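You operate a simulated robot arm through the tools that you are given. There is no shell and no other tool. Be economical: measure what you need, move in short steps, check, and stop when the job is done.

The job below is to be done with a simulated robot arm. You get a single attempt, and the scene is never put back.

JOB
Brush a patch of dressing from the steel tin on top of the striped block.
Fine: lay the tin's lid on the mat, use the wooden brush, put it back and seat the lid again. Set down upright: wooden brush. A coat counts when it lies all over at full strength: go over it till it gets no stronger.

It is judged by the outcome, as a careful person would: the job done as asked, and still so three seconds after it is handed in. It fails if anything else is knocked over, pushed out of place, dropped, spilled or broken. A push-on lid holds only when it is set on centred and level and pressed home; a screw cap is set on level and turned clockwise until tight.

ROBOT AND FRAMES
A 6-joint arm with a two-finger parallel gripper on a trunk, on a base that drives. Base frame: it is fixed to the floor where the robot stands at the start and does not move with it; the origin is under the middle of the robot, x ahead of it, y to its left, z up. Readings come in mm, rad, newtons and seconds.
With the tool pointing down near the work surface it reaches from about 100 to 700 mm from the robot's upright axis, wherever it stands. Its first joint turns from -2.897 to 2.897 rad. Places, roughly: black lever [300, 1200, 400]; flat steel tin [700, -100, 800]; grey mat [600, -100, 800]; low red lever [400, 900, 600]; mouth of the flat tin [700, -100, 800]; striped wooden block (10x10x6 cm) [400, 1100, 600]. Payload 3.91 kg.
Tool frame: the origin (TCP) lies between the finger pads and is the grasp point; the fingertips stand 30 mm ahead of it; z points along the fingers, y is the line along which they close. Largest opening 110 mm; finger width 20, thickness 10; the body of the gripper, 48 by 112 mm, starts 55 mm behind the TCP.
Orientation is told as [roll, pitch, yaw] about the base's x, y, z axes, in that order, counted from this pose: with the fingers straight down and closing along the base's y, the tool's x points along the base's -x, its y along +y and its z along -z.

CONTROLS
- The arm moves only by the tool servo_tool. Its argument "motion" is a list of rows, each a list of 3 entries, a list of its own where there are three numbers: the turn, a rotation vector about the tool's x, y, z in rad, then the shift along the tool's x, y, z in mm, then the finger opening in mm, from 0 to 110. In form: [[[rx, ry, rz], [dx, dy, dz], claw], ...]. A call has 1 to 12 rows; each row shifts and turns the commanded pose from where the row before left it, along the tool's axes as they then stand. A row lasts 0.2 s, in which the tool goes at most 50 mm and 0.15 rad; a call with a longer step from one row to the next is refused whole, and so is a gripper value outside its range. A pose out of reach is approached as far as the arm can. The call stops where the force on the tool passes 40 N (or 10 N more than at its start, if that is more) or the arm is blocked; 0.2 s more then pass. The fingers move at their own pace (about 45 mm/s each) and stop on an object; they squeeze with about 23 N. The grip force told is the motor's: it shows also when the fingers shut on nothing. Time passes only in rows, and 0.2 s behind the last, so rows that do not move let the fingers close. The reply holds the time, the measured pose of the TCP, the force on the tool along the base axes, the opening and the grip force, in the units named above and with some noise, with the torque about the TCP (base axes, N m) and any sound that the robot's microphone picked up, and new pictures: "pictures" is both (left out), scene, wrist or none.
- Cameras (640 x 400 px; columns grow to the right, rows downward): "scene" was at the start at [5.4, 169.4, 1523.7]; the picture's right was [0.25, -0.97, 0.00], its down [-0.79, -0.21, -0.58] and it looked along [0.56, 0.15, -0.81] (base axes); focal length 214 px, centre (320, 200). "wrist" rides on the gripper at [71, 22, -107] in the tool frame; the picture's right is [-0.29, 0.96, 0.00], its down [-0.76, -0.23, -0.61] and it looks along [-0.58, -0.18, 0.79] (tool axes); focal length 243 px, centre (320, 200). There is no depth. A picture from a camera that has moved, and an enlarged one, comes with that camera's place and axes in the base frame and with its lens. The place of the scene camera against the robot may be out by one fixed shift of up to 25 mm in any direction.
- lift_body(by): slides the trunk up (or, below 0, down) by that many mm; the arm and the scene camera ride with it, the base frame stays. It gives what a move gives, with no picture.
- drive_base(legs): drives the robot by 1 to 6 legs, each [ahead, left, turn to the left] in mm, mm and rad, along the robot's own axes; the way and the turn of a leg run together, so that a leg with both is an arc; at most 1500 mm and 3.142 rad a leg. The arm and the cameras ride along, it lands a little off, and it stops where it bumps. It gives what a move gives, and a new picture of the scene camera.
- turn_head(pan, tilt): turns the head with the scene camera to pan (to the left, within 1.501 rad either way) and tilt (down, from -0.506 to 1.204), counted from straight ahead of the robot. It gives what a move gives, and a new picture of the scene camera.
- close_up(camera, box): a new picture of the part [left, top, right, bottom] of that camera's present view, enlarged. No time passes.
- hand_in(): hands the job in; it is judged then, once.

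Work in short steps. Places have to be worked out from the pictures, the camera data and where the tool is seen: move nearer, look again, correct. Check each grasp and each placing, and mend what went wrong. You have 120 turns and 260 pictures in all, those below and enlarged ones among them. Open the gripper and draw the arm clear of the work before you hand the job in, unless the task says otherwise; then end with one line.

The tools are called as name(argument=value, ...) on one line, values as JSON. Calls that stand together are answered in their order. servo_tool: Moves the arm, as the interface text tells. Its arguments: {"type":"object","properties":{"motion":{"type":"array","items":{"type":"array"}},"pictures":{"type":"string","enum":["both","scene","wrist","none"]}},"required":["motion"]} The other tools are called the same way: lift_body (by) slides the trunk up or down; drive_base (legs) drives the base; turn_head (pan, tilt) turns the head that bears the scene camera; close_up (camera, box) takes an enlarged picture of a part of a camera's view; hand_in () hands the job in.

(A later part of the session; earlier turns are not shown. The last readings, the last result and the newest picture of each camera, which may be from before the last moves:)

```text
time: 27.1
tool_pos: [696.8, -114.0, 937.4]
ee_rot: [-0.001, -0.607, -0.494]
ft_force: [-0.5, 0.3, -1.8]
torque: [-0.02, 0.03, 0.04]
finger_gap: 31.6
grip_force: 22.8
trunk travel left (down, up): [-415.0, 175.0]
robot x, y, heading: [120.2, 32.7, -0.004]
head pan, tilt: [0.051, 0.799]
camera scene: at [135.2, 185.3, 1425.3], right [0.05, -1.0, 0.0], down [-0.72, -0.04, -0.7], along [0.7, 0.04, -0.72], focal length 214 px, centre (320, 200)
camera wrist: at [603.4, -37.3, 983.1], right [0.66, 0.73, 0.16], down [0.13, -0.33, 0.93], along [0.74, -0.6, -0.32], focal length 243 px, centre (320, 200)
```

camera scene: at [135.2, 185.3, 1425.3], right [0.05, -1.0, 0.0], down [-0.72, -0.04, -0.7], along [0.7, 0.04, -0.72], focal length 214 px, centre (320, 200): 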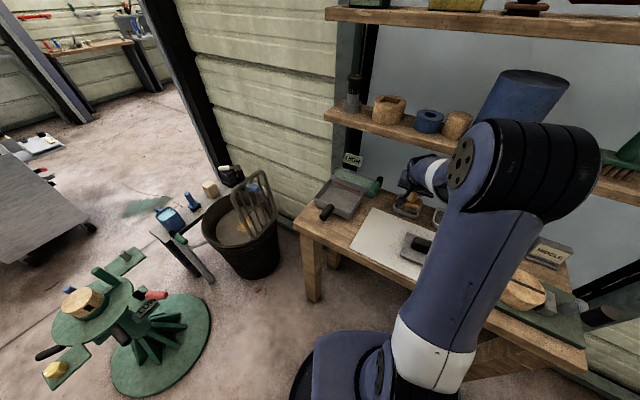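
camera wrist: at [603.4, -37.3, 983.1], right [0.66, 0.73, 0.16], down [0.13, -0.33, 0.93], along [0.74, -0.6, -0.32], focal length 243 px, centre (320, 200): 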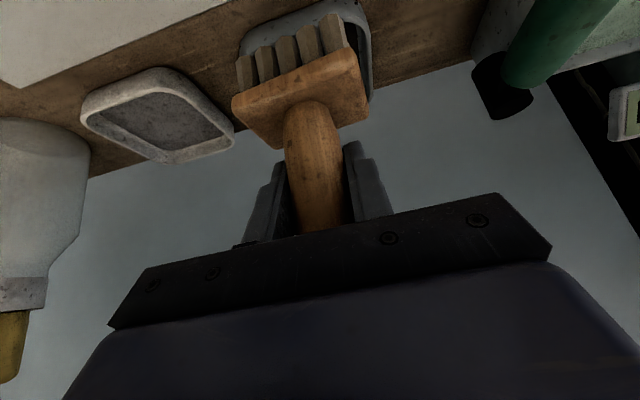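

The tin mouth centre measures ≈(735,-126). I move 40 mm further in and 5 mm to the side, then look.

servo_tool(motion=[[[0, 0, 0], [-16.5, 3, 11.5], 10], [[0, 0, 0], [-16.5, 2, 11.5], 10], [[0, 0, 0], [0, 0, 0], 10]], pictures="wrist")

close_up(camera="wrist", box=[160, 0, 480, 200])

close_up(camera="scene", box=[350, 140, 510, 240])

```text
time: 27.9
tool_pos: [736.0, -126.7, 935.7]
ee_rot: [-0.002, -0.607, -0.495]
ft_force: [0.4, 0.4, -3.8]
torque: [-0.04, -0.01, 0.03]
finger_gap: 31.5
grip_force: 23.1
trunk travel left (down, up): [-415.0, 175.0]
robot x, y, heading: [119.6, 30.0, 0.003]
head pan, tilt: [0.051, 0.799]
camera wrist: at [641.3, -50.0, 982.1], right [0.66, 0.73, 0.16], down [0.14, -0.33, 0.93], along [0.74, -0.6, -0.32], focal length 243 px, centre (320, 200)
```

wrist: 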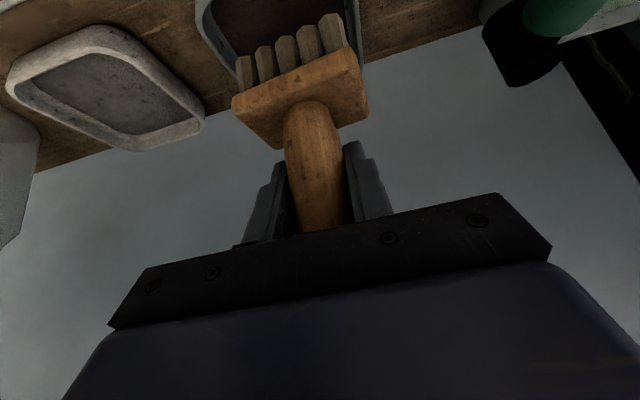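

```text
2.00 times, centred on (320, 100) of wrist
camera zoom: at [641.3, -50.0, 982.1], right [0.66, 0.73, 0.16], down [0.14, -0.33, 0.93], along [0.74, -0.6, -0.32], focal length 485 px, centre (320, 400)
```

zoom: 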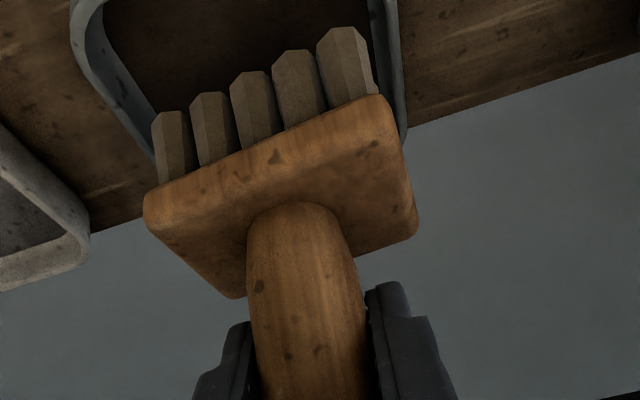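

```text
4.00 times, centred on (430, 190) of scene
camera zoom: at [135.2, 185.4, 1425.3], right [0.05, -1.0, 0.0], down [-0.72, -0.04, -0.7], along [0.7, 0.04, -0.72], focal length 858 px, centre (-120, 240)
```

zoom: 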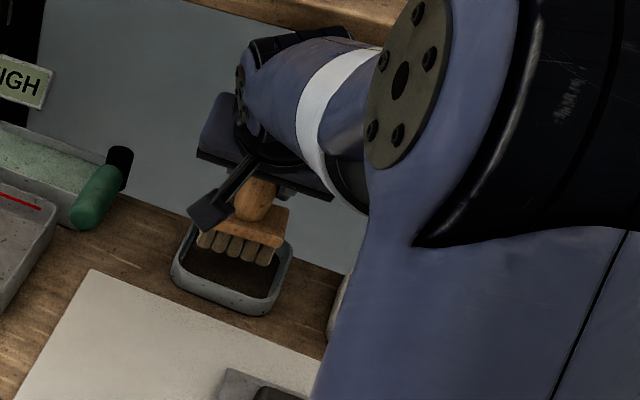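

The brush is centred over the mouth. I lower it gently into the tin.

servo_tool(motion=[[[0, 0, 0], [5.7, 0, 8.2], 10], [[0, 0, 0], [5.7, 0, 8.2], 10], [[0, 0, 0], [2.3, 0, 3.3], 10], [[0, 0, 0], [2.3, 0, 3.3], 10], [[0, 0, 0], [1.7, 0, 2.5], 10]], pictures="wrist")

close_up(camera="scene", box=[350, 140, 510, 240])

```text
time: 29.1
tool_pos: [737.0, -124.7, 905.3]
ee_rot: [-0.001, -0.607, -0.492]
ft_force: [0.0, 0.4, -1.9]
torque: [-0.03, 0.0, -0.01]
finger_gap: 31.5
grip_force: 22.5
trunk travel left (down, up): [-415.0, 175.0]
robot x, y, heading: [118.1, 26.3, -0.004]
head pan, tilt: [0.051, 0.799]
camera wrist: at [642.5, -48.3, 951.1], right [0.66, 0.73, 0.16], down [0.13, -0.33, 0.93], along [0.74, -0.6, -0.32], focal length 243 px, centre (320, 200)
```

wrist: 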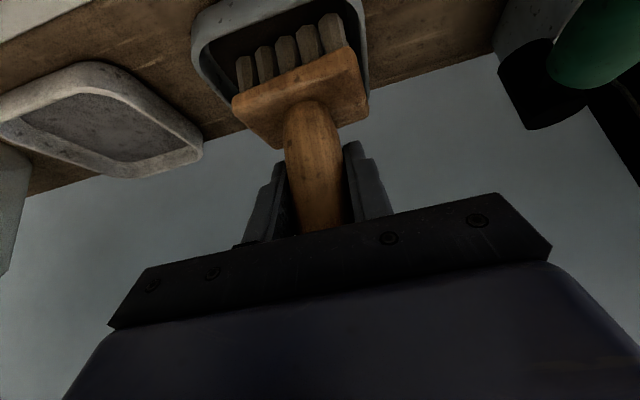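

```text
4.00 times, centred on (430, 190) of scene
camera zoom: at [135.0, 185.5, 1425.3], right [0.05, -1.0, 0.0], down [-0.72, -0.04, -0.7], along [0.7, 0.04, -0.72], focal length 858 px, centre (-120, 240)
```

zoom: 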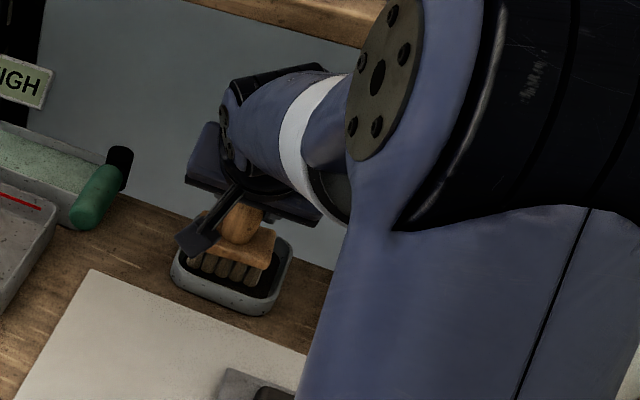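

The bristles are within the mouth but nearer the right wall; I shift 6 mm left and keep lowering to touch.

servo_tool(motion=[[[0, 0, 0], [0, -6, 0], 10], [[0, 0, 0], [2.3, 0, 3.3], 10], [[0, 0, 0], [1.7, 0, 2.5], 10], [[0, 0, 0], [1.1, 0, 1.6], 10], [[0, 0, 0], [1.1, 0, 1.6], 10], [[0, 0, 0], [1.1, 0, 1.6], 10]], pictures="wrist")

```text
time: 30.5
tool_pos: [734.5, -130.1, 895.2]
ee_rot: [-0.001, -0.613, -0.492]
ft_force: [-1.9, -2.7, 16.7]
torque: [0.13, 0.43, -0.11]
finger_gap: 31.3
grip_force: 23.1
trunk travel left (down, up): [-415.0, 175.0]
robot x, y, heading: [120.9, 32.2, 0.002]
head pan, tilt: [0.051, 0.799]
camera wrist: at [638.6, -53.4, 940.6], right [0.66, 0.73, 0.17], down [0.13, -0.33, 0.93], along [0.74, -0.6, -0.31], focal length 243 px, centre (320, 200)
```

wrist: 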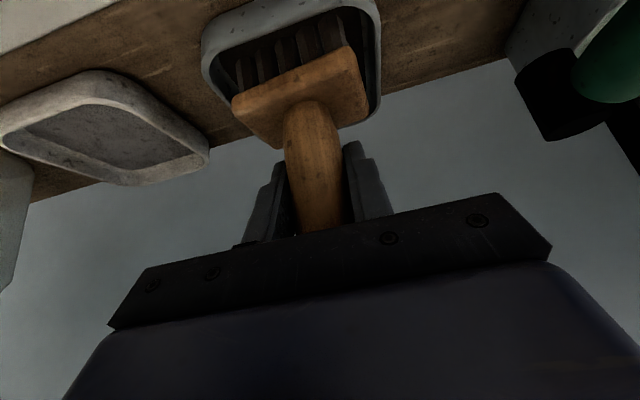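

Bristles are on the bottom (≈17 N). I hold a moment, then lift out straight and pause for drips.

servo_tool(motion=[[[0, 0, 0], [0, 0, 0], 10], [[0, 0, 0], [0, 0, 0], 10], [[0, 0, 0], [-4, 0, -5.8], 10], [[0, 0, 0], [-6, 0, -8.7], 10], [[0, 0, 0], [-8, 0, -11.6], 10], [[0, 0, 0], [-8, 0, -11.6], 10], [[0, 0, 0], [0, 0, 0], 10], [[0, 0, 0], [0, 0, 0], 10], [[0, 0, 0], [0, 0, 0], 10], [[0, 0, 0], [0, 0, 0], 10]], pictures="wrist")

close_up(camera="wrist", box=[160, 0, 480, 200])

```text
time: 32.7
tool_pos: [733.7, -130.7, 938.2]
ee_rot: [-0.002, -0.606, -0.493]
ft_force: [-1.4, -0.8, -2.7]
torque: [0.02, -0.03, 0.02]
finger_gap: 31.3
grip_force: 22.5
trunk travel left (down, up): [-415.0, 175.0]
robot x, y, heading: [117.1, 30.9, -0.001]
head pan, tilt: [0.051, 0.799]
camera wrist: at [638.9, -53.7, 983.8], right [0.66, 0.73, 0.16], down [0.13, -0.33, 0.93], along [0.74, -0.6, -0.32], focal length 243 px, centre (320, 200)
```

wrist: 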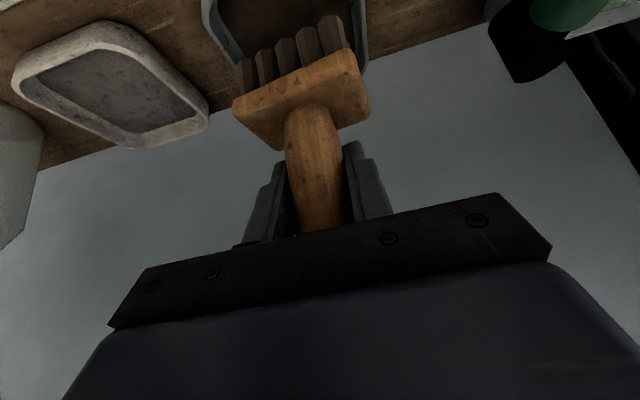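

```text
2.00 times, centred on (320, 100) of wrist
camera zoom: at [638.9, -53.7, 983.8], right [0.66, 0.73, 0.16], down [0.13, -0.33, 0.93], along [0.74, -0.6, -0.32], focal length 485 px, centre (320, 400)
```

zoom: 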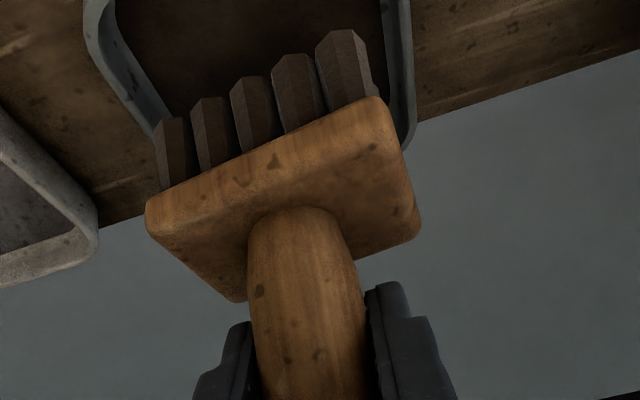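

Bristles are loaded. I withdraw from under the shelf, rising, then drive toward the stand.

servo_tool(motion=[[[0, 0, 0], [37, 4, -25.6], 10], [[0, 0, 0], [37, 4, -25.6], 10], [[0, 0, 0], [19, 4, -43], 10], [[0, 0, 0], [19, 0, -43], 10], [[0, 0, 0], [19, 0, -43], 10], [[0, 0, 0], [19, 0, -43], 10], [[0, 0, 0], [19, 0, -43], 10]], pictures="none")

turn_head(pan=1.0, tilt=0.9)

```text
time: 34.3
tool_pos: [484.4, 18.6, 1062.5]
ee_rot: [-0.002, -0.607, -0.493]
ft_force: [0.5, -0.9, -2.5]
torque: [0.02, 0.0, -0.02]
finger_gap: 31.3
grip_force: 23.1
trunk travel left (down, up): [-415.0, 175.0]
robot x, y, heading: [116.4, 28.7, -0.003]
head pan, tilt: [0.051, 0.799]
```

```text
time: 35.6
tool_pos: [483.4, 18.8, 1061.9]
ee_rot: [-0.001, -0.607, -0.495]
ft_force: [-0.2, 0.5, -1.8]
torque: [0.04, 0.0, -0.01]
finger_gap: 31.7
grip_force: 23.2
trunk travel left (down, up): [-415.0, 175.0]
robot x, y, heading: [119.8, 29.0, 0.002]
head pan, tilt: [1.0, 0.901]
camera scene: at [95.0, 244.9, 1417.4], right [0.84, -0.54, 0.0], down [-0.42, -0.66, -0.62], along [0.34, 0.52, -0.78], focal length 214 px, centre (320, 200)
```

scene: 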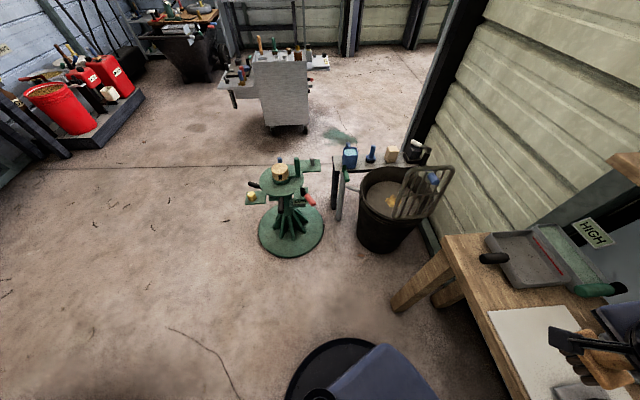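

The stand is centred near (370,1045); the base disc is about 240 mm in radius. I drive to about (250,470) and turn left to face it.

drive_base(legs=[[130, 440, 0], [0, 0, 1.2]])

turn_head(pan=0.2, tilt=0.95)

```text
time: 41.4
tool_pos: [386.4, 809.7, 1062.6]
ee_rot: [-0.002, -0.609, 0.723]
ft_force: [-0.4, 0.2, -2.7]
torque: [0.0, 0.04, 0.02]
finger_gap: 31.7
grip_force: 22.9
trunk travel left (down, up): [-415.0, 175.0]
robot x, y, heading: [248.1, 472.9, 1.221]
head pan, tilt: [1.0, 0.901]
camera scene: at [34.0, 527.2, 1417.4], right [0.8, 0.6, 0.0], down [0.47, -0.63, -0.62], along [-0.37, 0.5, -0.78], focal length 214 px, centre (320, 200)
```

scene: 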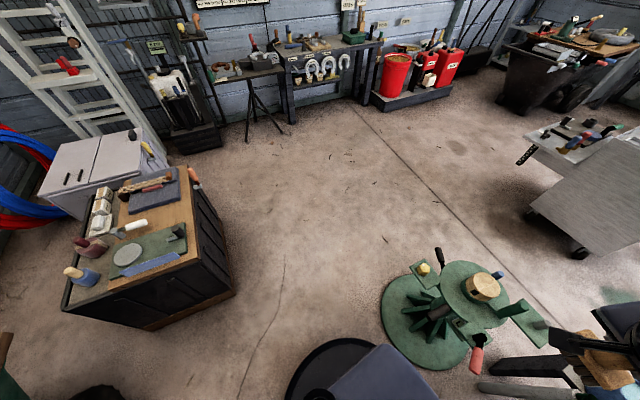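

```text
time: 42.5
tool_pos: [386.2, 811.0, 1062.5]
ee_rot: [-0.001, -0.608, 0.723]
ft_force: [0.8, -0.3, -3.0]
torque: [0.02, 0.0, -0.01]
finger_gap: 31.6
grip_force: 22.9
trunk travel left (down, up): [-415.0, 175.0]
robot x, y, heading: [245.7, 472.0, 1.215]
head pan, tilt: [0.201, 0.949]
camera scene: at [90.5, 538.7, 1413.8], right [0.99, -0.15, 0.0], down [-0.12, -0.8, -0.58], along [0.09, 0.58, -0.81], focal length 214 px, centre (320, 200)
```

scene: 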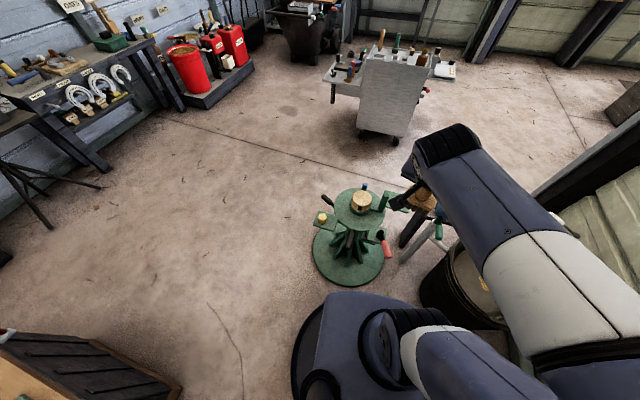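

close_up(camera="scene", box=[290, 160, 450, 300])

close_up(camera="scene", box=[320, 170, 410, 225])

```text
2.86 times, centred on (370, 230) of scene
camera zoom: at [90.5, 538.7, 1413.8], right [0.99, -0.15, 0.0], down [-0.12, -0.8, -0.58], along [0.09, 0.58, -0.81], focal length 613 px, centre (177, 114)
```

zoom: 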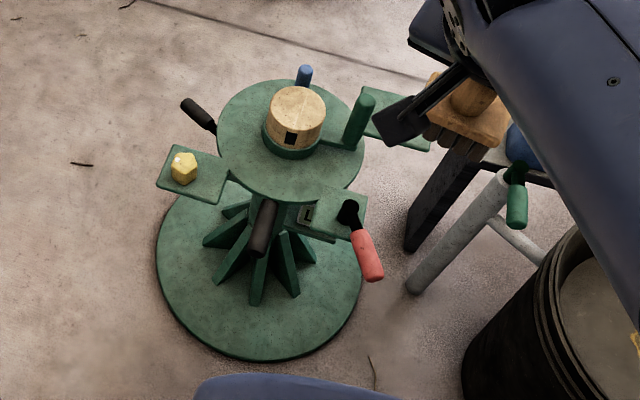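

```text
7.11 times, centred on (365, 198) of scene
camera zoom: at [90.5, 538.7, 1413.8], right [0.99, -0.15, 0.0], down [-0.12, -0.8, -0.58], along [0.09, 0.58, -0.81], focal length 1525 px, centre (0, 218)
```

zoom: 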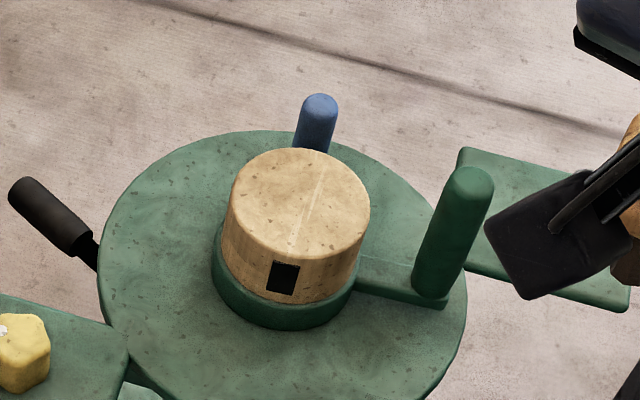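

The striped block is a round 100 mm disc with its top near z≈590 at about (385,1110), ringed by posts. I drive 80 mm closer and lower the trunk by 200 mm.

drive_base(legs=[[80, 0, 0]])

lift_body(by=-200)

servo_tool(motion=[[[-0.0855, 0, -0.123], [0, 0, 0], 10], [[-0.0855, 0, -0.123], [0, 0, 0], 10], [[-0.0855, 0, -0.123], [0, 0, 0], 10], [[-0.0742, 0, -0.107], [0, 0, 0], 10]])

```text
time: 43.6
tool_pos: [414.9, 884.6, 1062.2]
ee_rot: [-0.001, -0.608, 0.724]
ft_force: [0.5, 0.1, -2.9]
torque: [0.02, 0.0, -0.02]
finger_gap: 31.2
grip_force: 22.9
trunk travel left (down, up): [-415.0, 175.0]
robot x, y, heading: [278.4, 543.8, 1.215]
head pan, tilt: [0.201, 0.949]
camera scene: at [118.7, 615.0, 1413.8], right [0.99, -0.15, 0.0], down [-0.12, -0.8, -0.58], along [0.09, 0.58, -0.81], focal length 214 px, centre (320, 200)
```

scene: 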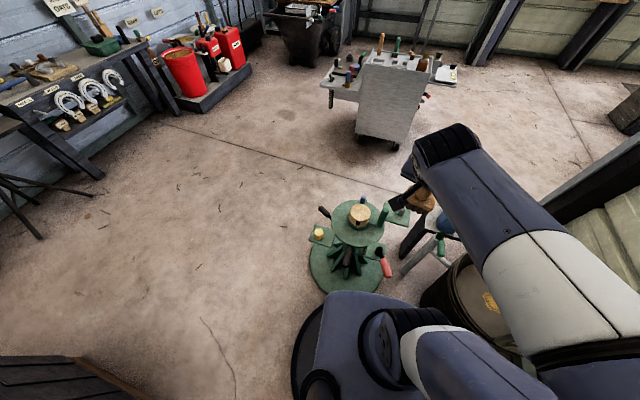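

```text
time: 45.7
tool_pos: [414.4, 886.3, 861.9]
ee_rot: [0.0, -0.607, 0.722]
ft_force: [-0.2, 0.4, -2.9]
torque: [0.02, -0.01, 0.01]
finger_gap: 31.5
grip_force: 22.2
trunk travel left (down, up): [-215.0, 375.0]
robot x, y, heading: [275.4, 550.5, 1.214]
head pan, tilt: [0.201, 0.949]
```

```text
time: 46.7
tool_pos: [413.8, 887.7, 853.0]
ee_rot: [0.01, -0.57, 1.298]
ft_force: [0.3, -0.8, -1.2]
torque: [-0.07, 0.01, 0.0]
finger_gap: 31.3
grip_force: 23.3
trunk travel left (down, up): [-215.0, 375.0]
robot x, y, heading: [278.2, 547.3, 1.216]
head pan, tilt: [0.201, 0.949]
camera scene: at [118.8, 614.9, 1216.8], right [0.99, -0.15, 0.0], down [-0.12, -0.8, -0.58], along [0.09, 0.58, -0.81], focal length 214 px, centre (320, 200)
camera wrist: at [363.4, 780.5, 903.2], right [-0.86, 0.49, 0.16], down [0.31, 0.24, 0.92], along [0.41, 0.84, -0.36], focal length 243 px, centre (320, 200)
```

scene: 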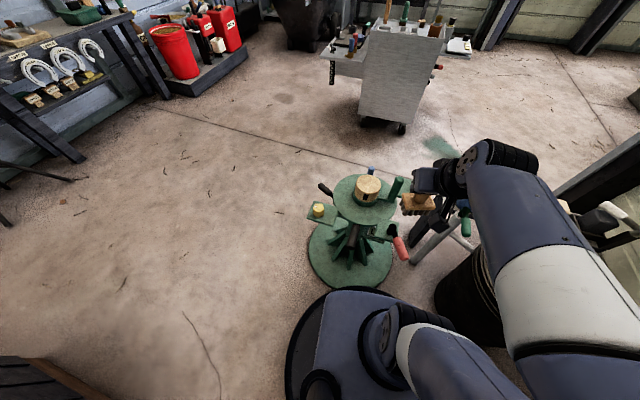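
wrist: 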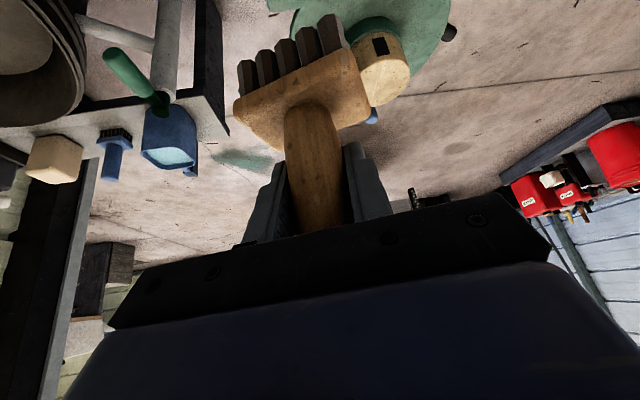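

close_up(camera="scene", box=[300, 160, 460, 260])

close_up(camera="wrist", box=[240, 0, 480, 150])

```text
4.00 times, centred on (380, 210) of scene
camera zoom: at [118.8, 614.9, 1216.8], right [0.99, -0.15, 0.0], down [-0.12, -0.8, -0.58], along [0.09, 0.58, -0.81], focal length 858 px, centre (80, 160)
```

zoom: 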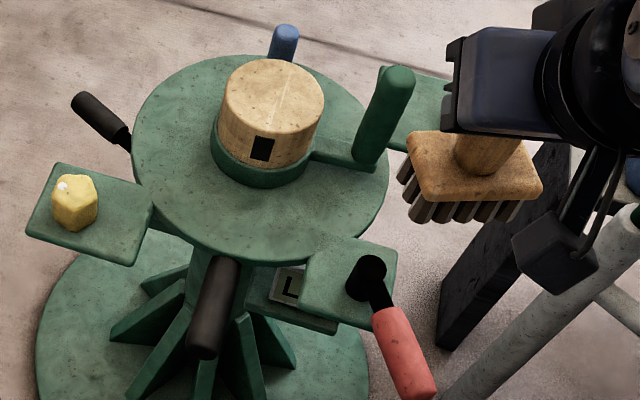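

```text
2.67 times, centred on (360, 75) of wrist
camera zoom: at [363.4, 780.5, 903.2], right [-0.86, 0.49, 0.16], down [0.31, 0.24, 0.92], along [0.41, 0.84, -0.36], focal length 647 px, centre (213, 533)
```

zoom: 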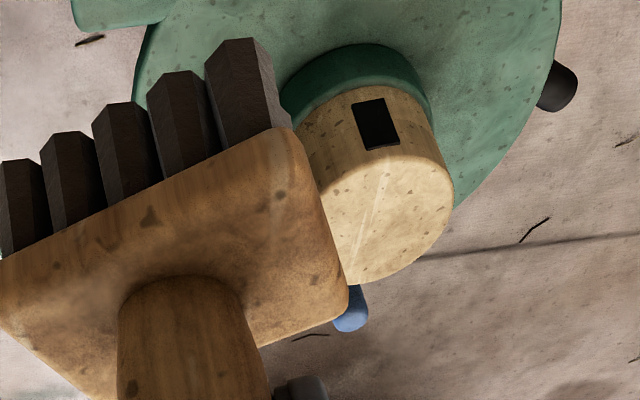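

I move the brush toward a point short of and above the block for a better measurement.

servo_tool(motion=[[[0, 0, 0], [-23, 18, 28], 10], [[0, 0, 0], [-23, 18, 28], 10], [[0, 0, 0], [-23, 18, 28], 10], [[0, 0, 0], [-23, 18, 29], 10], [[0, 0, 0], [-22, 18, 29], 10], [[0, 0, 0], [0, 0, 0], 10]])

close_up(camera="wrist", box=[160, 0, 480, 200])

close_up(camera="scene", box=[300, 140, 460, 240])

```text
time: 48.1
tool_pos: [372.2, 1077.6, 811.5]
ee_rot: [-0.003, -0.607, 1.302]
ft_force: [0.4, -0.1, -2.3]
torque: [0.0, 0.02, 0.02]
finger_gap: 31.3
grip_force: 23.1
trunk travel left (down, up): [-215.0, 375.0]
robot x, y, heading: [280.0, 549.3, 1.213]
head pan, tilt: [0.201, 0.949]
camera scene: at [118.7, 615.2, 1213.8], right [0.99, -0.15, 0.0], down [-0.12, -0.8, -0.58], along [0.09, 0.58, -0.81], focal length 214 px, centre (320, 200)
camera wrist: at [320.9, 968.8, 856.5], right [-0.86, 0.48, 0.16], down [0.29, 0.21, 0.93], along [0.42, 0.85, -0.32], focal length 243 px, centre (320, 200)
```

scene: 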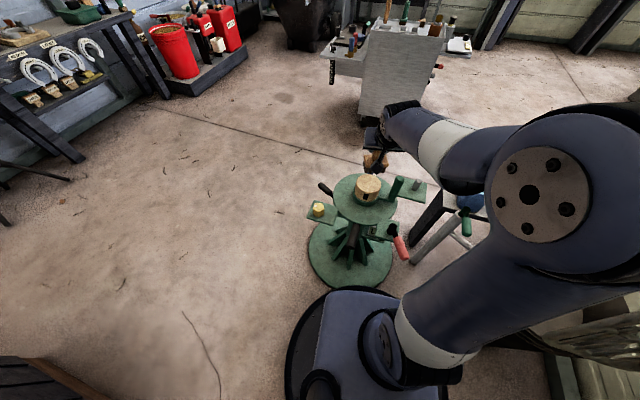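
wrist: 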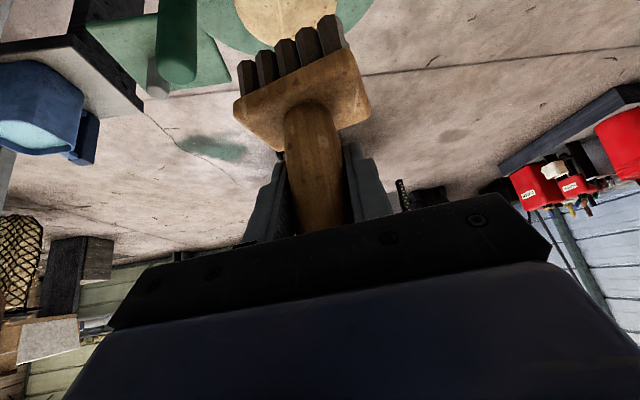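

```text
2.00 times, centred on (320, 100) of wrist
camera zoom: at [320.9, 968.8, 856.5], right [-0.86, 0.48, 0.16], down [0.29, 0.21, 0.93], along [0.42, 0.85, -0.32], focal length 485 px, centre (320, 400)
```

zoom: 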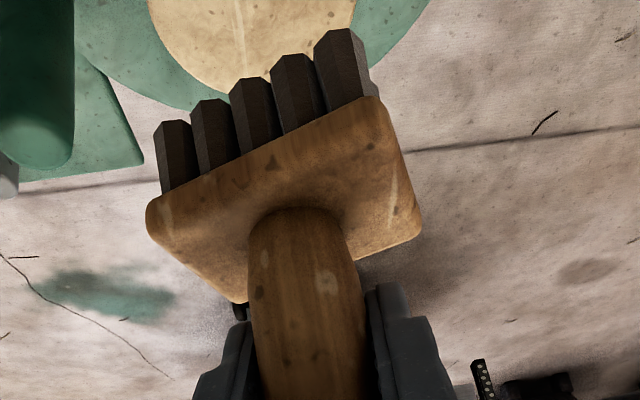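

```text
4.00 times, centred on (380, 190) of scene
camera zoom: at [118.7, 615.2, 1213.8], right [0.99, -0.15, 0.0], down [-0.12, -0.8, -0.58], along [0.09, 0.58, -0.81], focal length 858 px, centre (80, 240)
```

zoom: 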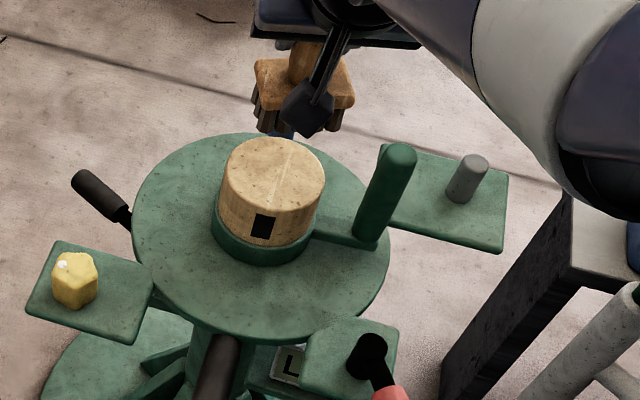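

Best estimate: block top centre ≈(385,1104,600). I bring the brush above it with ~45 mm clearance and check from the scene camera.

servo_tool(motion=[[[0, 0, 0], [-8, -3, 35], 10], [[0, 0, 0], [12, -3, 20], 10], [[0, 0, 0], [13, 0, 20], 10], [[0, 0, 0], [0, 0, 0], 10]])

close_up(camera="scene", box=[300, 140, 460, 240])

close_up(camera="wrist", box=[160, 0, 480, 200])

```text
time: 49.1
tool_pos: [386.0, 1105.1, 738.4]
ee_rot: [0.0, -0.606, 1.303]
ft_force: [0.2, -0.5, -1.7]
torque: [0.0, 0.03, -0.01]
finger_gap: 31.4
grip_force: 23.2
trunk travel left (down, up): [-215.0, 375.0]
robot x, y, heading: [277.8, 549.0, 1.215]
head pan, tilt: [0.201, 0.949]
camera scene: at [118.8, 615.2, 1213.8], right [0.99, -0.15, 0.0], down [-0.12, -0.8, -0.58], along [0.09, 0.58, -0.81], focal length 214 px, centre (320, 200)
camera wrist: at [334.8, 996.8, 785.2], right [-0.86, 0.48, 0.16], down [0.29, 0.21, 0.93], along [0.42, 0.85, -0.32], focal length 243 px, centre (320, 200)
```

scene: 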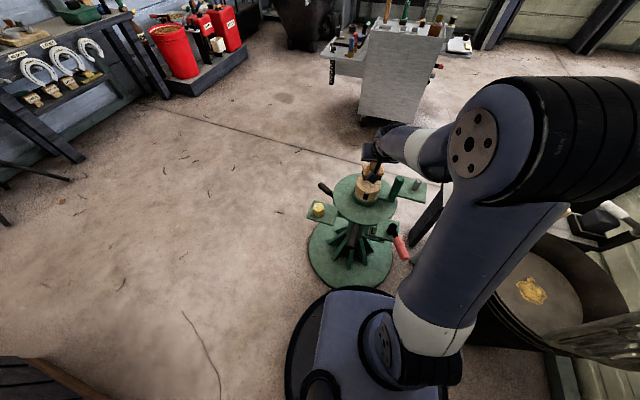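
wrist: 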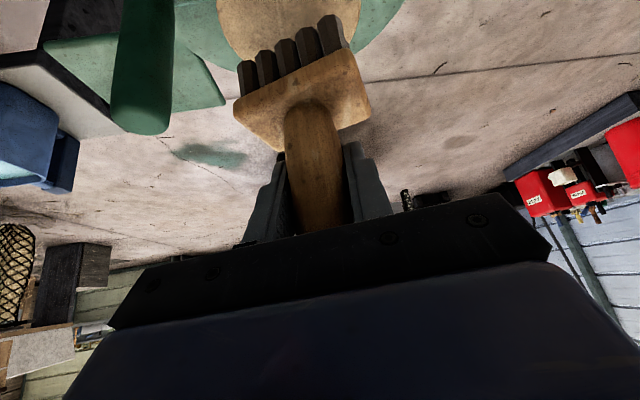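

```text
4.00 times, centred on (380, 190) of scene
camera zoom: at [118.8, 615.2, 1213.8], right [0.99, -0.15, 0.0], down [-0.12, -0.8, -0.58], along [0.09, 0.58, -0.81], focal length 858 px, centre (80, 240)
```

zoom: 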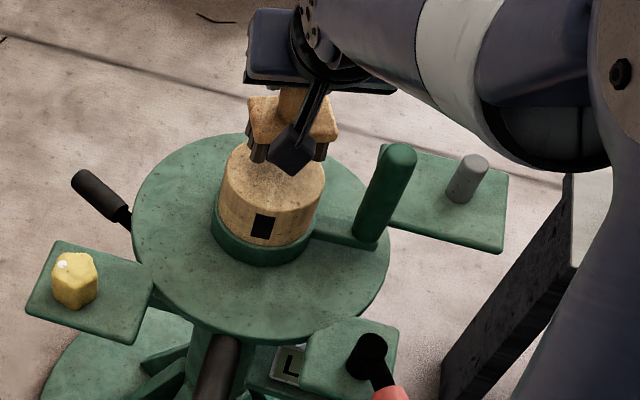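

```text
2.00 times, centred on (320, 100) of wrist
camera zoom: at [334.8, 996.8, 785.2], right [-0.86, 0.48, 0.16], down [0.29, 0.21, 0.93], along [0.42, 0.85, -0.32], focal length 485 px, centre (320, 400)
```

zoom: 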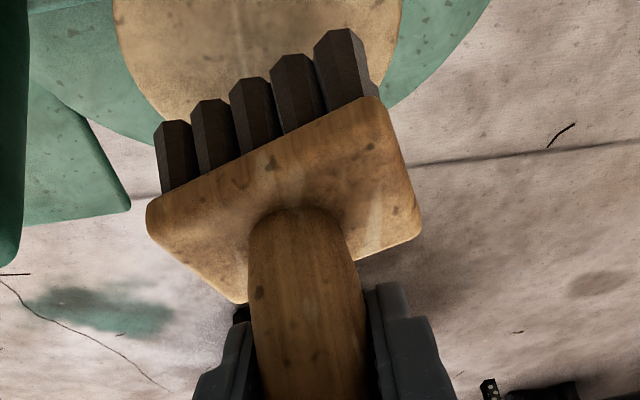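

Refined: block top centre ≈(384,1100,602); brush is centred over it. I lower it to near contact.

servo_tool(motion=[[[0, 0, 0], [7, 0, 9.9], 10], [[0, 0, 0], [6, 0, 8.2], 10], [[0, 0, 0], [4, 0, 5.8], 10], [[0, 0, 0], [2.3, 0, 3.3], 10], [[0, 0, 0], [1.1, 0, 1.6], 10], [[0, 0, 0], [1.1, 0, 1.6], 10]], pictures="none")

```text
time: 50.5
tool_pos: [385.9, 1105.1, 705.1]
ee_rot: [-0.001, -0.613, 1.3]
ft_force: [-3.8, 2.8, 21.3]
torque: [0.08, 0.08, -0.13]
finger_gap: 31.4
grip_force: 23.0
trunk travel left (down, up): [-215.0, 375.0]
robot x, y, heading: [276.3, 550.2, 1.22]
head pan, tilt: [0.201, 0.949]
```

Contact (~21 N). I ease off slightly and make one gentle stroke pair along the tool's forward direction to see how it marks.

servo_tool(motion=[[[0, 0, 0], [-0.8, 0, -1.2], 10], [[0, 0, 0], [-8.2, 0, 5.7], 10], [[0, 0, 0], [-8.2, 0, 5.7], 10], [[0, 0, 0], [-8.2, 0, 5.7], 10], [[0, 0, 0], [12.3, 0, -8.6], 10], [[0, 0, 0], [12.3, 0, -8.6], 10], [[0, 0, 0], [12.3, 0, -8.6], 10], [[0, 0, 0], [8.2, 0, -5.7], 10], [[0, 0, 0], [8.2, 0, -5.7], 10]], pictures="both")

close_up(camera="scene", box=[310, 150, 430, 225])

```text
time: 52.5
tool_pos: [377.7, 1069.8, 702.9]
ee_rot: [-0.002, -0.604, 1.301]
ft_force: [-0.2, -0.2, -2.4]
torque: [-0.02, 0.0, 0.02]
finger_gap: 31.0
grip_force: 22.7
trunk travel left (down, up): [-215.0, 375.0]
robot x, y, heading: [279.3, 550.0, 1.213]
head pan, tilt: [0.201, 0.949]
camera scene: at [118.8, 615.3, 1213.8], right [0.99, -0.15, 0.0], down [-0.12, -0.8, -0.58], along [0.09, 0.58, -0.81], focal length 214 px, centre (320, 200)
camera wrist: at [326.4, 962.5, 750.1], right [-0.86, 0.48, 0.16], down [0.29, 0.21, 0.93], along [0.42, 0.85, -0.32], focal length 243 px, centre (320, 200)
```

scene: 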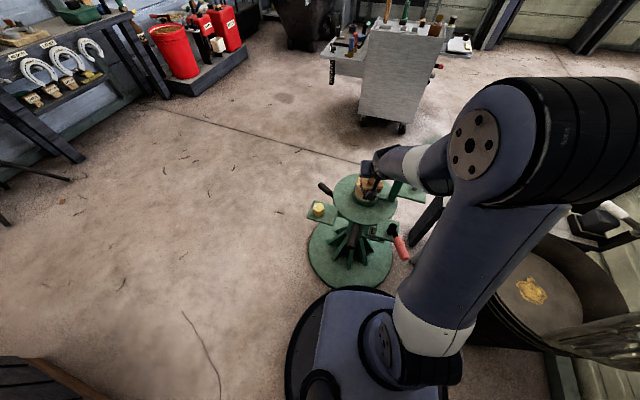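
wrist: 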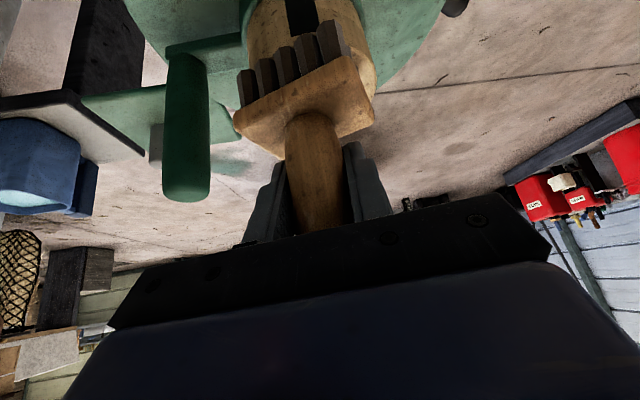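

```text
5.33 times, centred on (370, 188) of scene
camera zoom: at [118.8, 615.3, 1213.8], right [0.99, -0.15, 0.0], down [-0.12, -0.8, -0.58], along [0.09, 0.58, -0.81], focal length 1144 px, centre (53, 267)
```

zoom: 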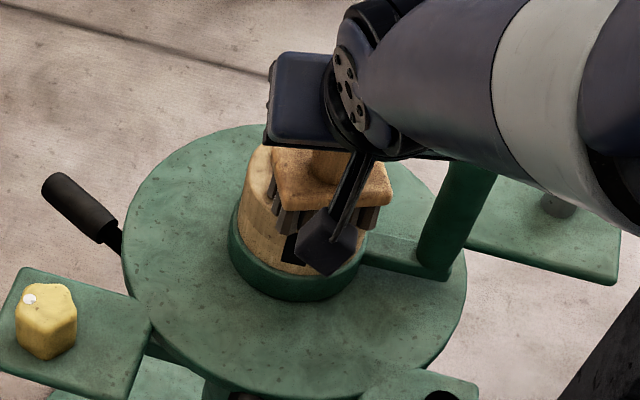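

No contact force at this end of the stroke, which is unexpected. I raise and back off to inspect the block top.

servo_tool(motion=[[[0, 0, 0], [-11.4, 0, -16.4], 10], [[0, 0, 0], [-17, 0, -24.6], 10], [[0, 0, 0], [30, 0, -21], 10], [[0, 0, 0], [35, 0, -24], 10], [[0, 0, 0], [35, 0, -24], 10], [[0, 0, 0], [0, 0, 0], 10]], pictures="wrist")

close_up(camera="scene", box=[310, 150, 430, 225])

close_up(camera="wrist", box=[200, 0, 440, 150])

```text
time: 53.9
tool_pos: [345.8, 954.1, 754.1]
ee_rot: [-0.002, -0.604, 1.302]
ft_force: [-0.3, -0.2, -1.4]
torque: [-0.02, 0.01, -0.02]
finger_gap: 31.2
grip_force: 22.6
trunk travel left (down, up): [-215.0, 375.0]
robot x, y, heading: [277.8, 549.2, 1.219]
head pan, tilt: [0.201, 0.949]
camera wrist: at [293.7, 844.6, 800.0], right [-0.86, 0.48, 0.16], down [0.29, 0.21, 0.93], along [0.42, 0.85, -0.32], focal length 243 px, centre (320, 200)
```

wrist: 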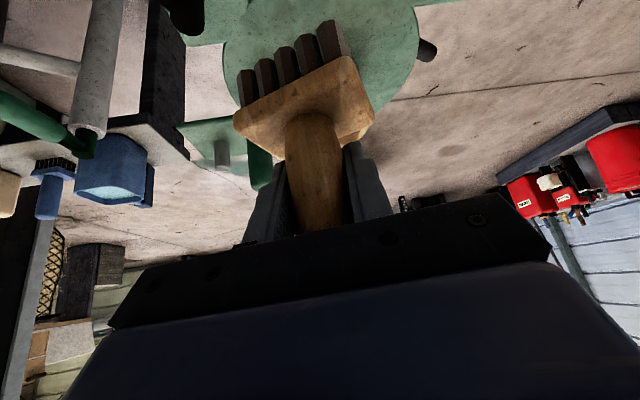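

```text
5.33 times, centred on (370, 188) of scene
camera zoom: at [118.8, 615.1, 1213.8], right [0.99, -0.15, 0.0], down [-0.12, -0.8, -0.58], along [0.09, 0.58, -0.81], focal length 1144 px, centre (53, 267)
```

zoom: 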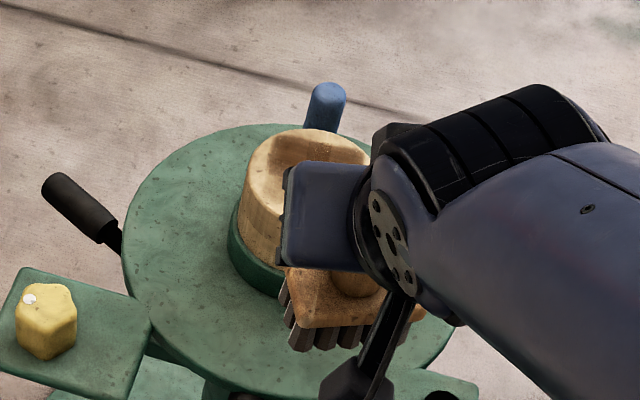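

```text
2.67 times, centred on (320, 75) of wrist
camera zoom: at [293.7, 844.6, 800.0], right [-0.86, 0.48, 0.16], down [0.29, 0.21, 0.93], along [0.42, 0.85, -0.32], focal length 647 px, centre (320, 533)
```

zoom: 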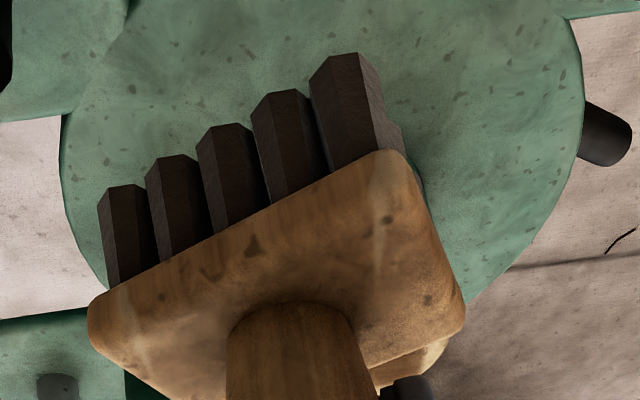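

Something is visible on the block top but the arm hides it; I raise and swing aside to see.

servo_tool(motion=[[[0, 0, 0], [-26, 0, -38], 10], [[0, 0, 0], [-10, -40, -20], 10], [[0, 0, 0], [5, -45, -10], 10], [[0, 0, 0], [5, -45, -10], 10], [[0, 0, 0], [0, -40, 0], 10]], pictures="none")

close_up(camera="scene", box=[320, 155, 416, 215])

```text
time: 55.1
tool_pos: [503.1, 885.2, 832.5]
ee_rot: [0.001, -0.607, 1.305]
ft_force: [0.4, 0.6, -2.8]
torque: [-0.02, -0.03, -0.01]
finger_gap: 30.9
grip_force: 22.8
trunk travel left (down, up): [-215.0, 375.0]
robot x, y, heading: [276.1, 547.3, 1.22]
head pan, tilt: [0.201, 0.949]
```

```text
6.67 times, centred on (368, 185) of scene
camera zoom: at [118.5, 615.0, 1213.7], right [0.99, -0.15, 0.0], down [-0.12, -0.8, -0.58], along [0.09, 0.58, -0.81], focal length 1430 px, centre (0, 300)
```

zoom: 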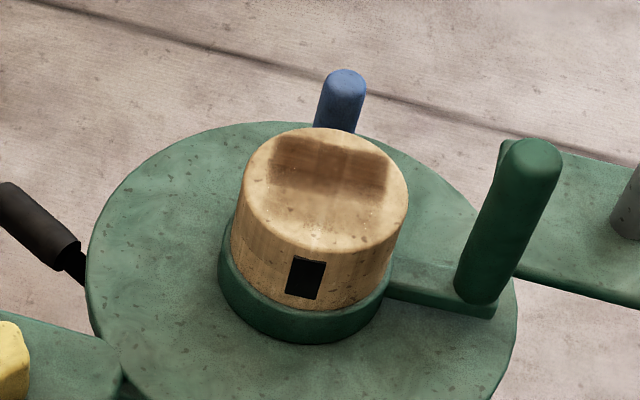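

The first pass coated the far half; the block centre is thus about (377,1087). I return above that centre.

servo_tool(motion=[[[0, 0, 0], [-16.4, 29.2, 23.5], 10], [[0, 0, 0], [-16.4, 29.2, 23.5], 10], [[0, 0, 0], [-16.4, 29.2, 23.5], 10], [[0, 0, 0], [-16.4, 29.2, 23.5], 10], [[0, 0, 0], [-16.4, 29.2, 23.5], 10], [[0, 0, 0], [-16.4, 29.2, 23.5], 10], [[0, 0, 0], [11.4, 0, 16.4], 10], [[0, 0, 0], [11.4, 0, 16.4], 10], [[0, 0, 0], [0, 0, 0], 10]], pictures="none")

```text
time: 57.1
tool_pos: [376.4, 1087.8, 732.3]
ee_rot: [-0.001, -0.606, 1.302]
ft_force: [0.2, 0.7, -1.3]
torque: [0.01, 0.02, -0.01]
finger_gap: 31.3
grip_force: 23.3
trunk travel left (down, up): [-215.0, 375.0]
robot x, y, heading: [279.1, 544.7, 1.219]
head pan, tilt: [0.201, 0.949]
```

Lower 30.5 mm to a light press at the centre.

servo_tool(motion=[[[0, 0, 0], [8, 0, 11.5], 10], [[0, 0, 0], [5.7, 0, 8.2], 10], [[0, 0, 0], [2.3, 0, 3.3], 10], [[0, 0, 0], [1.2, 0, 1.7], 10], [[0, 0, 0], [0, 0, 0], 10]], pictures="none")

```text
time: 58.3
tool_pos: [378.4, 1087.0, 702.7]
ee_rot: [-0.002, -0.609, 1.303]
ft_force: [-0.8, -2.3, 6.3]
torque: [0.0, -0.17, 0.0]
finger_gap: 31.4
grip_force: 23.1
trunk travel left (down, up): [-215.0, 375.0]
robot x, y, heading: [278.4, 546.6, 1.216]
head pan, tilt: [0.201, 0.949]
```

Light contact (~9 N). I press 1 mm more and stroke forward/back through the centre line.

servo_tool(motion=[[[0, 0, 0], [0.6, 0, 0.8], 10], [[0, 0, 0], [-9.9, 0, 6.8], 10], [[0, 0, 0], [-9.9, 0, 6.8], 10], [[0, 0, 0], [9.9, 0, -6.8], 10], [[0, 0, 0], [9.9, 0, -6.8], 10], [[0, 0, 0], [9.9, 0, -6.8], 10], [[0, 0, 0], [9.9, 0, -6.8], 10], [[0, 0, 0], [-9.9, 0, 6.8], 10], [[0, 0, 0], [-9.9, 0, 6.8], 10], [[0, 0, 0], [0, 0, 0], 10]], pictures="scene")

close_up(camera="scene", box=[320, 155, 416, 215])

```text
time: 60.5
tool_pos: [377.7, 1088.3, 701.4]
ee_rot: [0.0, -0.609, 1.301]
ft_force: [-1.8, -7.4, 15.7]
torque: [-0.23, 0.16, 0.06]
finger_gap: 31.4
grip_force: 22.6
trunk travel left (down, up): [-215.0, 375.0]
robot x, y, heading: [280.1, 554.3, 1.216]
head pan, tilt: [0.201, 0.949]
camera scene: at [118.4, 613.6, 1213.9], right [0.99, -0.15, 0.0], down [-0.12, -0.8, -0.58], along [0.09, 0.58, -0.81], focal length 214 px, centre (320, 200)
```

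scene: 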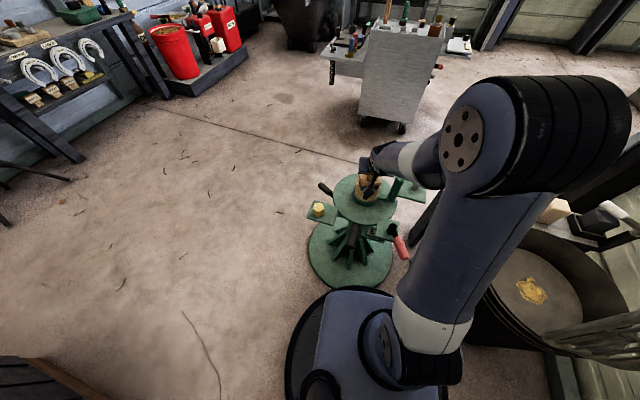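

```text
6.67 times, centred on (368, 185) of scene
camera zoom: at [118.4, 613.6, 1213.9], right [0.99, -0.15, 0.0], down [-0.12, -0.8, -0.58], along [0.09, 0.58, -0.81], focal length 1430 px, centre (0, 300)
```

zoom: 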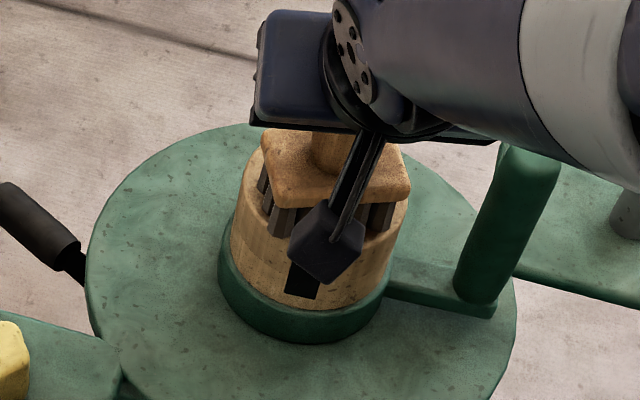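

Pressure is fine (~18 N). Next: shift 22 mm left, stroke forward/back, then return to the centre.

servo_tool(motion=[[[0, 0, 0], [0, 11, 0], 10], [[0, 0, 0], [0, 11, 0], 10], [[0, 0, 0], [-9.9, 0, 6.8], 10], [[0, 0, 0], [-9.9, 0, 6.8], 10], [[0, 0, 0], [9.9, 0, -6.8], 10], [[0, 0, 0], [9.9, 0, -6.8], 10], [[0, 0, 0], [9.9, 0, -6.8], 10], [[0, 0, 0], [9.9, 0, -6.8], 10], [[0, 0, 0], [-9.9, 0, 6.8], 10], [[0, 0, 0], [-9.9, 0, 6.8], 10], [[0, 0, 0], [0, -11, 0], 10], [[0, 0, 0], [0, -11, 0], 10]], pictures="none")

servo_tool(motion=[[[0, 0, 0], [0, -11, 0], 10], [[0, 0, 0], [0, -11, 0], 10], [[0, 0, 0], [-9.9, 0, 6.8], 10], [[0, 0, 0], [-9.9, 0, 6.8], 10], [[0, 0, 0], [9.9, 0, -6.8], 10], [[0, 0, 0], [9.9, 0, -6.8], 10], [[0, 0, 0], [9.9, 0, -6.8], 10], [[0, 0, 0], [9.9, 0, -6.8], 10], [[0, 0, 0], [-9.9, 0, 6.8], 10], [[0, 0, 0], [-9.9, 0, 6.8], 10], [[0, 0, 0], [0, 11, 0], 10], [[0, 0, 0], [0, 11, 0], 10]], pictures="none")

```text
time: 63.1
tool_pos: [377.7, 1088.0, 701.7]
ee_rot: [-0.002, -0.612, 1.303]
ft_force: [-7.6, 2.0, 17.9]
torque: [0.04, 0.45, 0.0]
finger_gap: 31.4
grip_force: 23.1
trunk travel left (down, up): [-215.0, 375.0]
robot x, y, heading: [276.3, 550.8, 1.22]
head pan, tilt: [0.201, 0.949]
```

```text
time: 65.7
tool_pos: [379.1, 1087.6, 702.4]
ee_rot: [-0.001, -0.606, 1.302]
ft_force: [-0.5, -0.4, -3.3]
torque: [0.01, -0.01, -0.03]
finger_gap: 31.3
grip_force: 23.1
trunk travel left (down, up): [-215.0, 375.0]
robot x, y, heading: [273.7, 549.2, 1.212]
head pan, tilt: [0.201, 0.949]
```

Contact was lost in the last pass; something shifted. I lift and swing aside to inspect both block and brush.

servo_tool(motion=[[[0, 0, 0], [-26, 0, -38], 10], [[0, 0, 0], [-20, 0, -30], 10], [[0, 0, 0], [20, -35, -25], 10], [[0, 0, 0], [25, -35, -15], 10], [[0, 0, 0], [25, -35, -15], 10], [[0, 0, 0], [25, -35, -15], 10], [[0, 0, 0], [25, -35, -15], 10]], pictures="both")

close_up(camera="scene", box=[320, 155, 416, 215])

close_up(camera="wrist", box=[160, 0, 480, 200])

```text
time: 67.3
tool_pos: [507.5, 897.1, 784.4]
ee_rot: [0.001, -0.607, 1.299]
ft_force: [-0.3, 1.0, -2.4]
torque: [0.01, -0.04, -0.03]
finger_gap: 31.0
grip_force: 22.4
trunk travel left (down, up): [-215.0, 375.0]
robot x, y, heading: [275.2, 548.3, 1.217]
head pan, tilt: [0.201, 0.949]
camera scene: at [118.7, 615.3, 1213.8], right [0.99, -0.15, 0.0], down [-0.12, -0.8, -0.58], along [0.09, 0.57, -0.81], focal length 214 px, centre (320, 200)
camera wrist: at [456.6, 788.7, 830.4], right [-0.86, 0.49, 0.17], down [0.3, 0.21, 0.93], along [0.42, 0.85, -0.32], focal length 243 px, centre (320, 200)
```

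scene: 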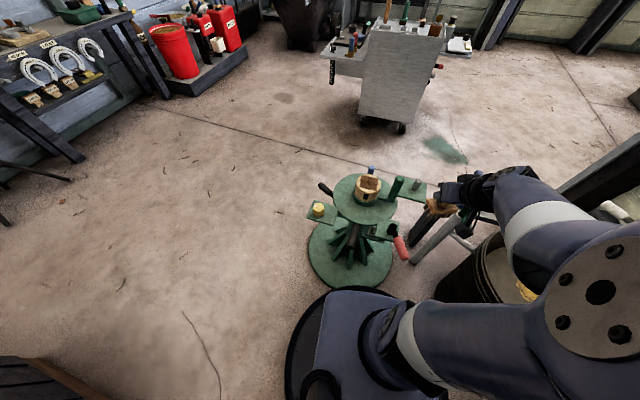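
wrist: 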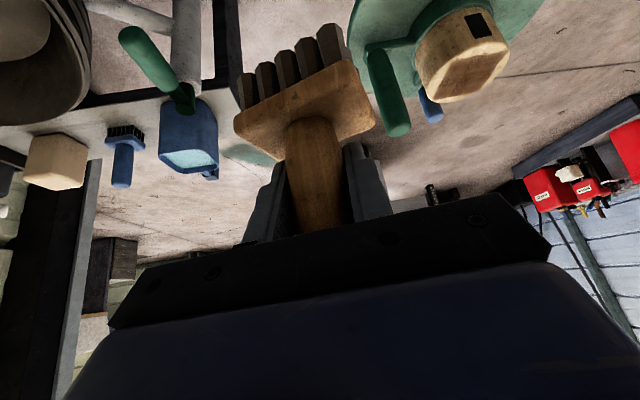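

```text
6.67 times, centred on (368, 185) of scene
camera zoom: at [118.7, 615.3, 1213.8], right [0.99, -0.15, 0.0], down [-0.12, -0.8, -0.58], along [0.09, 0.57, -0.81], focal length 1430 px, centre (0, 300)
```

zoom: 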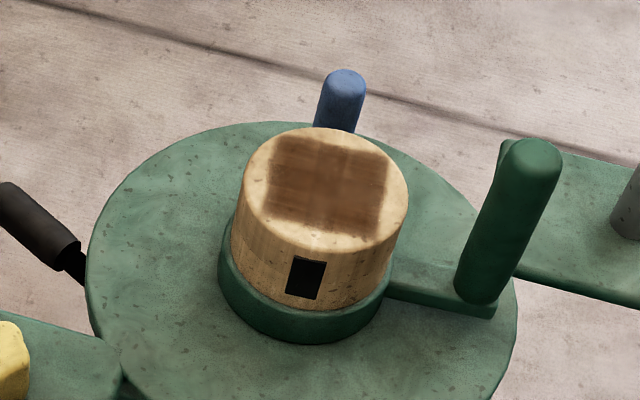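

```text
2.00 times, centred on (320, 100) of wrist
camera zoom: at [456.6, 788.7, 830.4], right [-0.86, 0.49, 0.17], down [0.3, 0.21, 0.93], along [0.42, 0.85, -0.32], focal length 485 px, centre (320, 400)
```

zoom: 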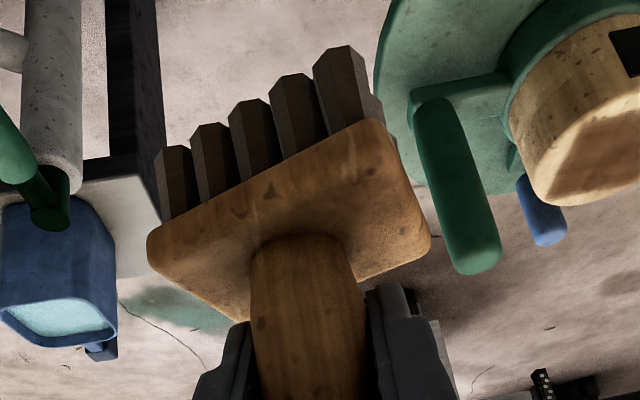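

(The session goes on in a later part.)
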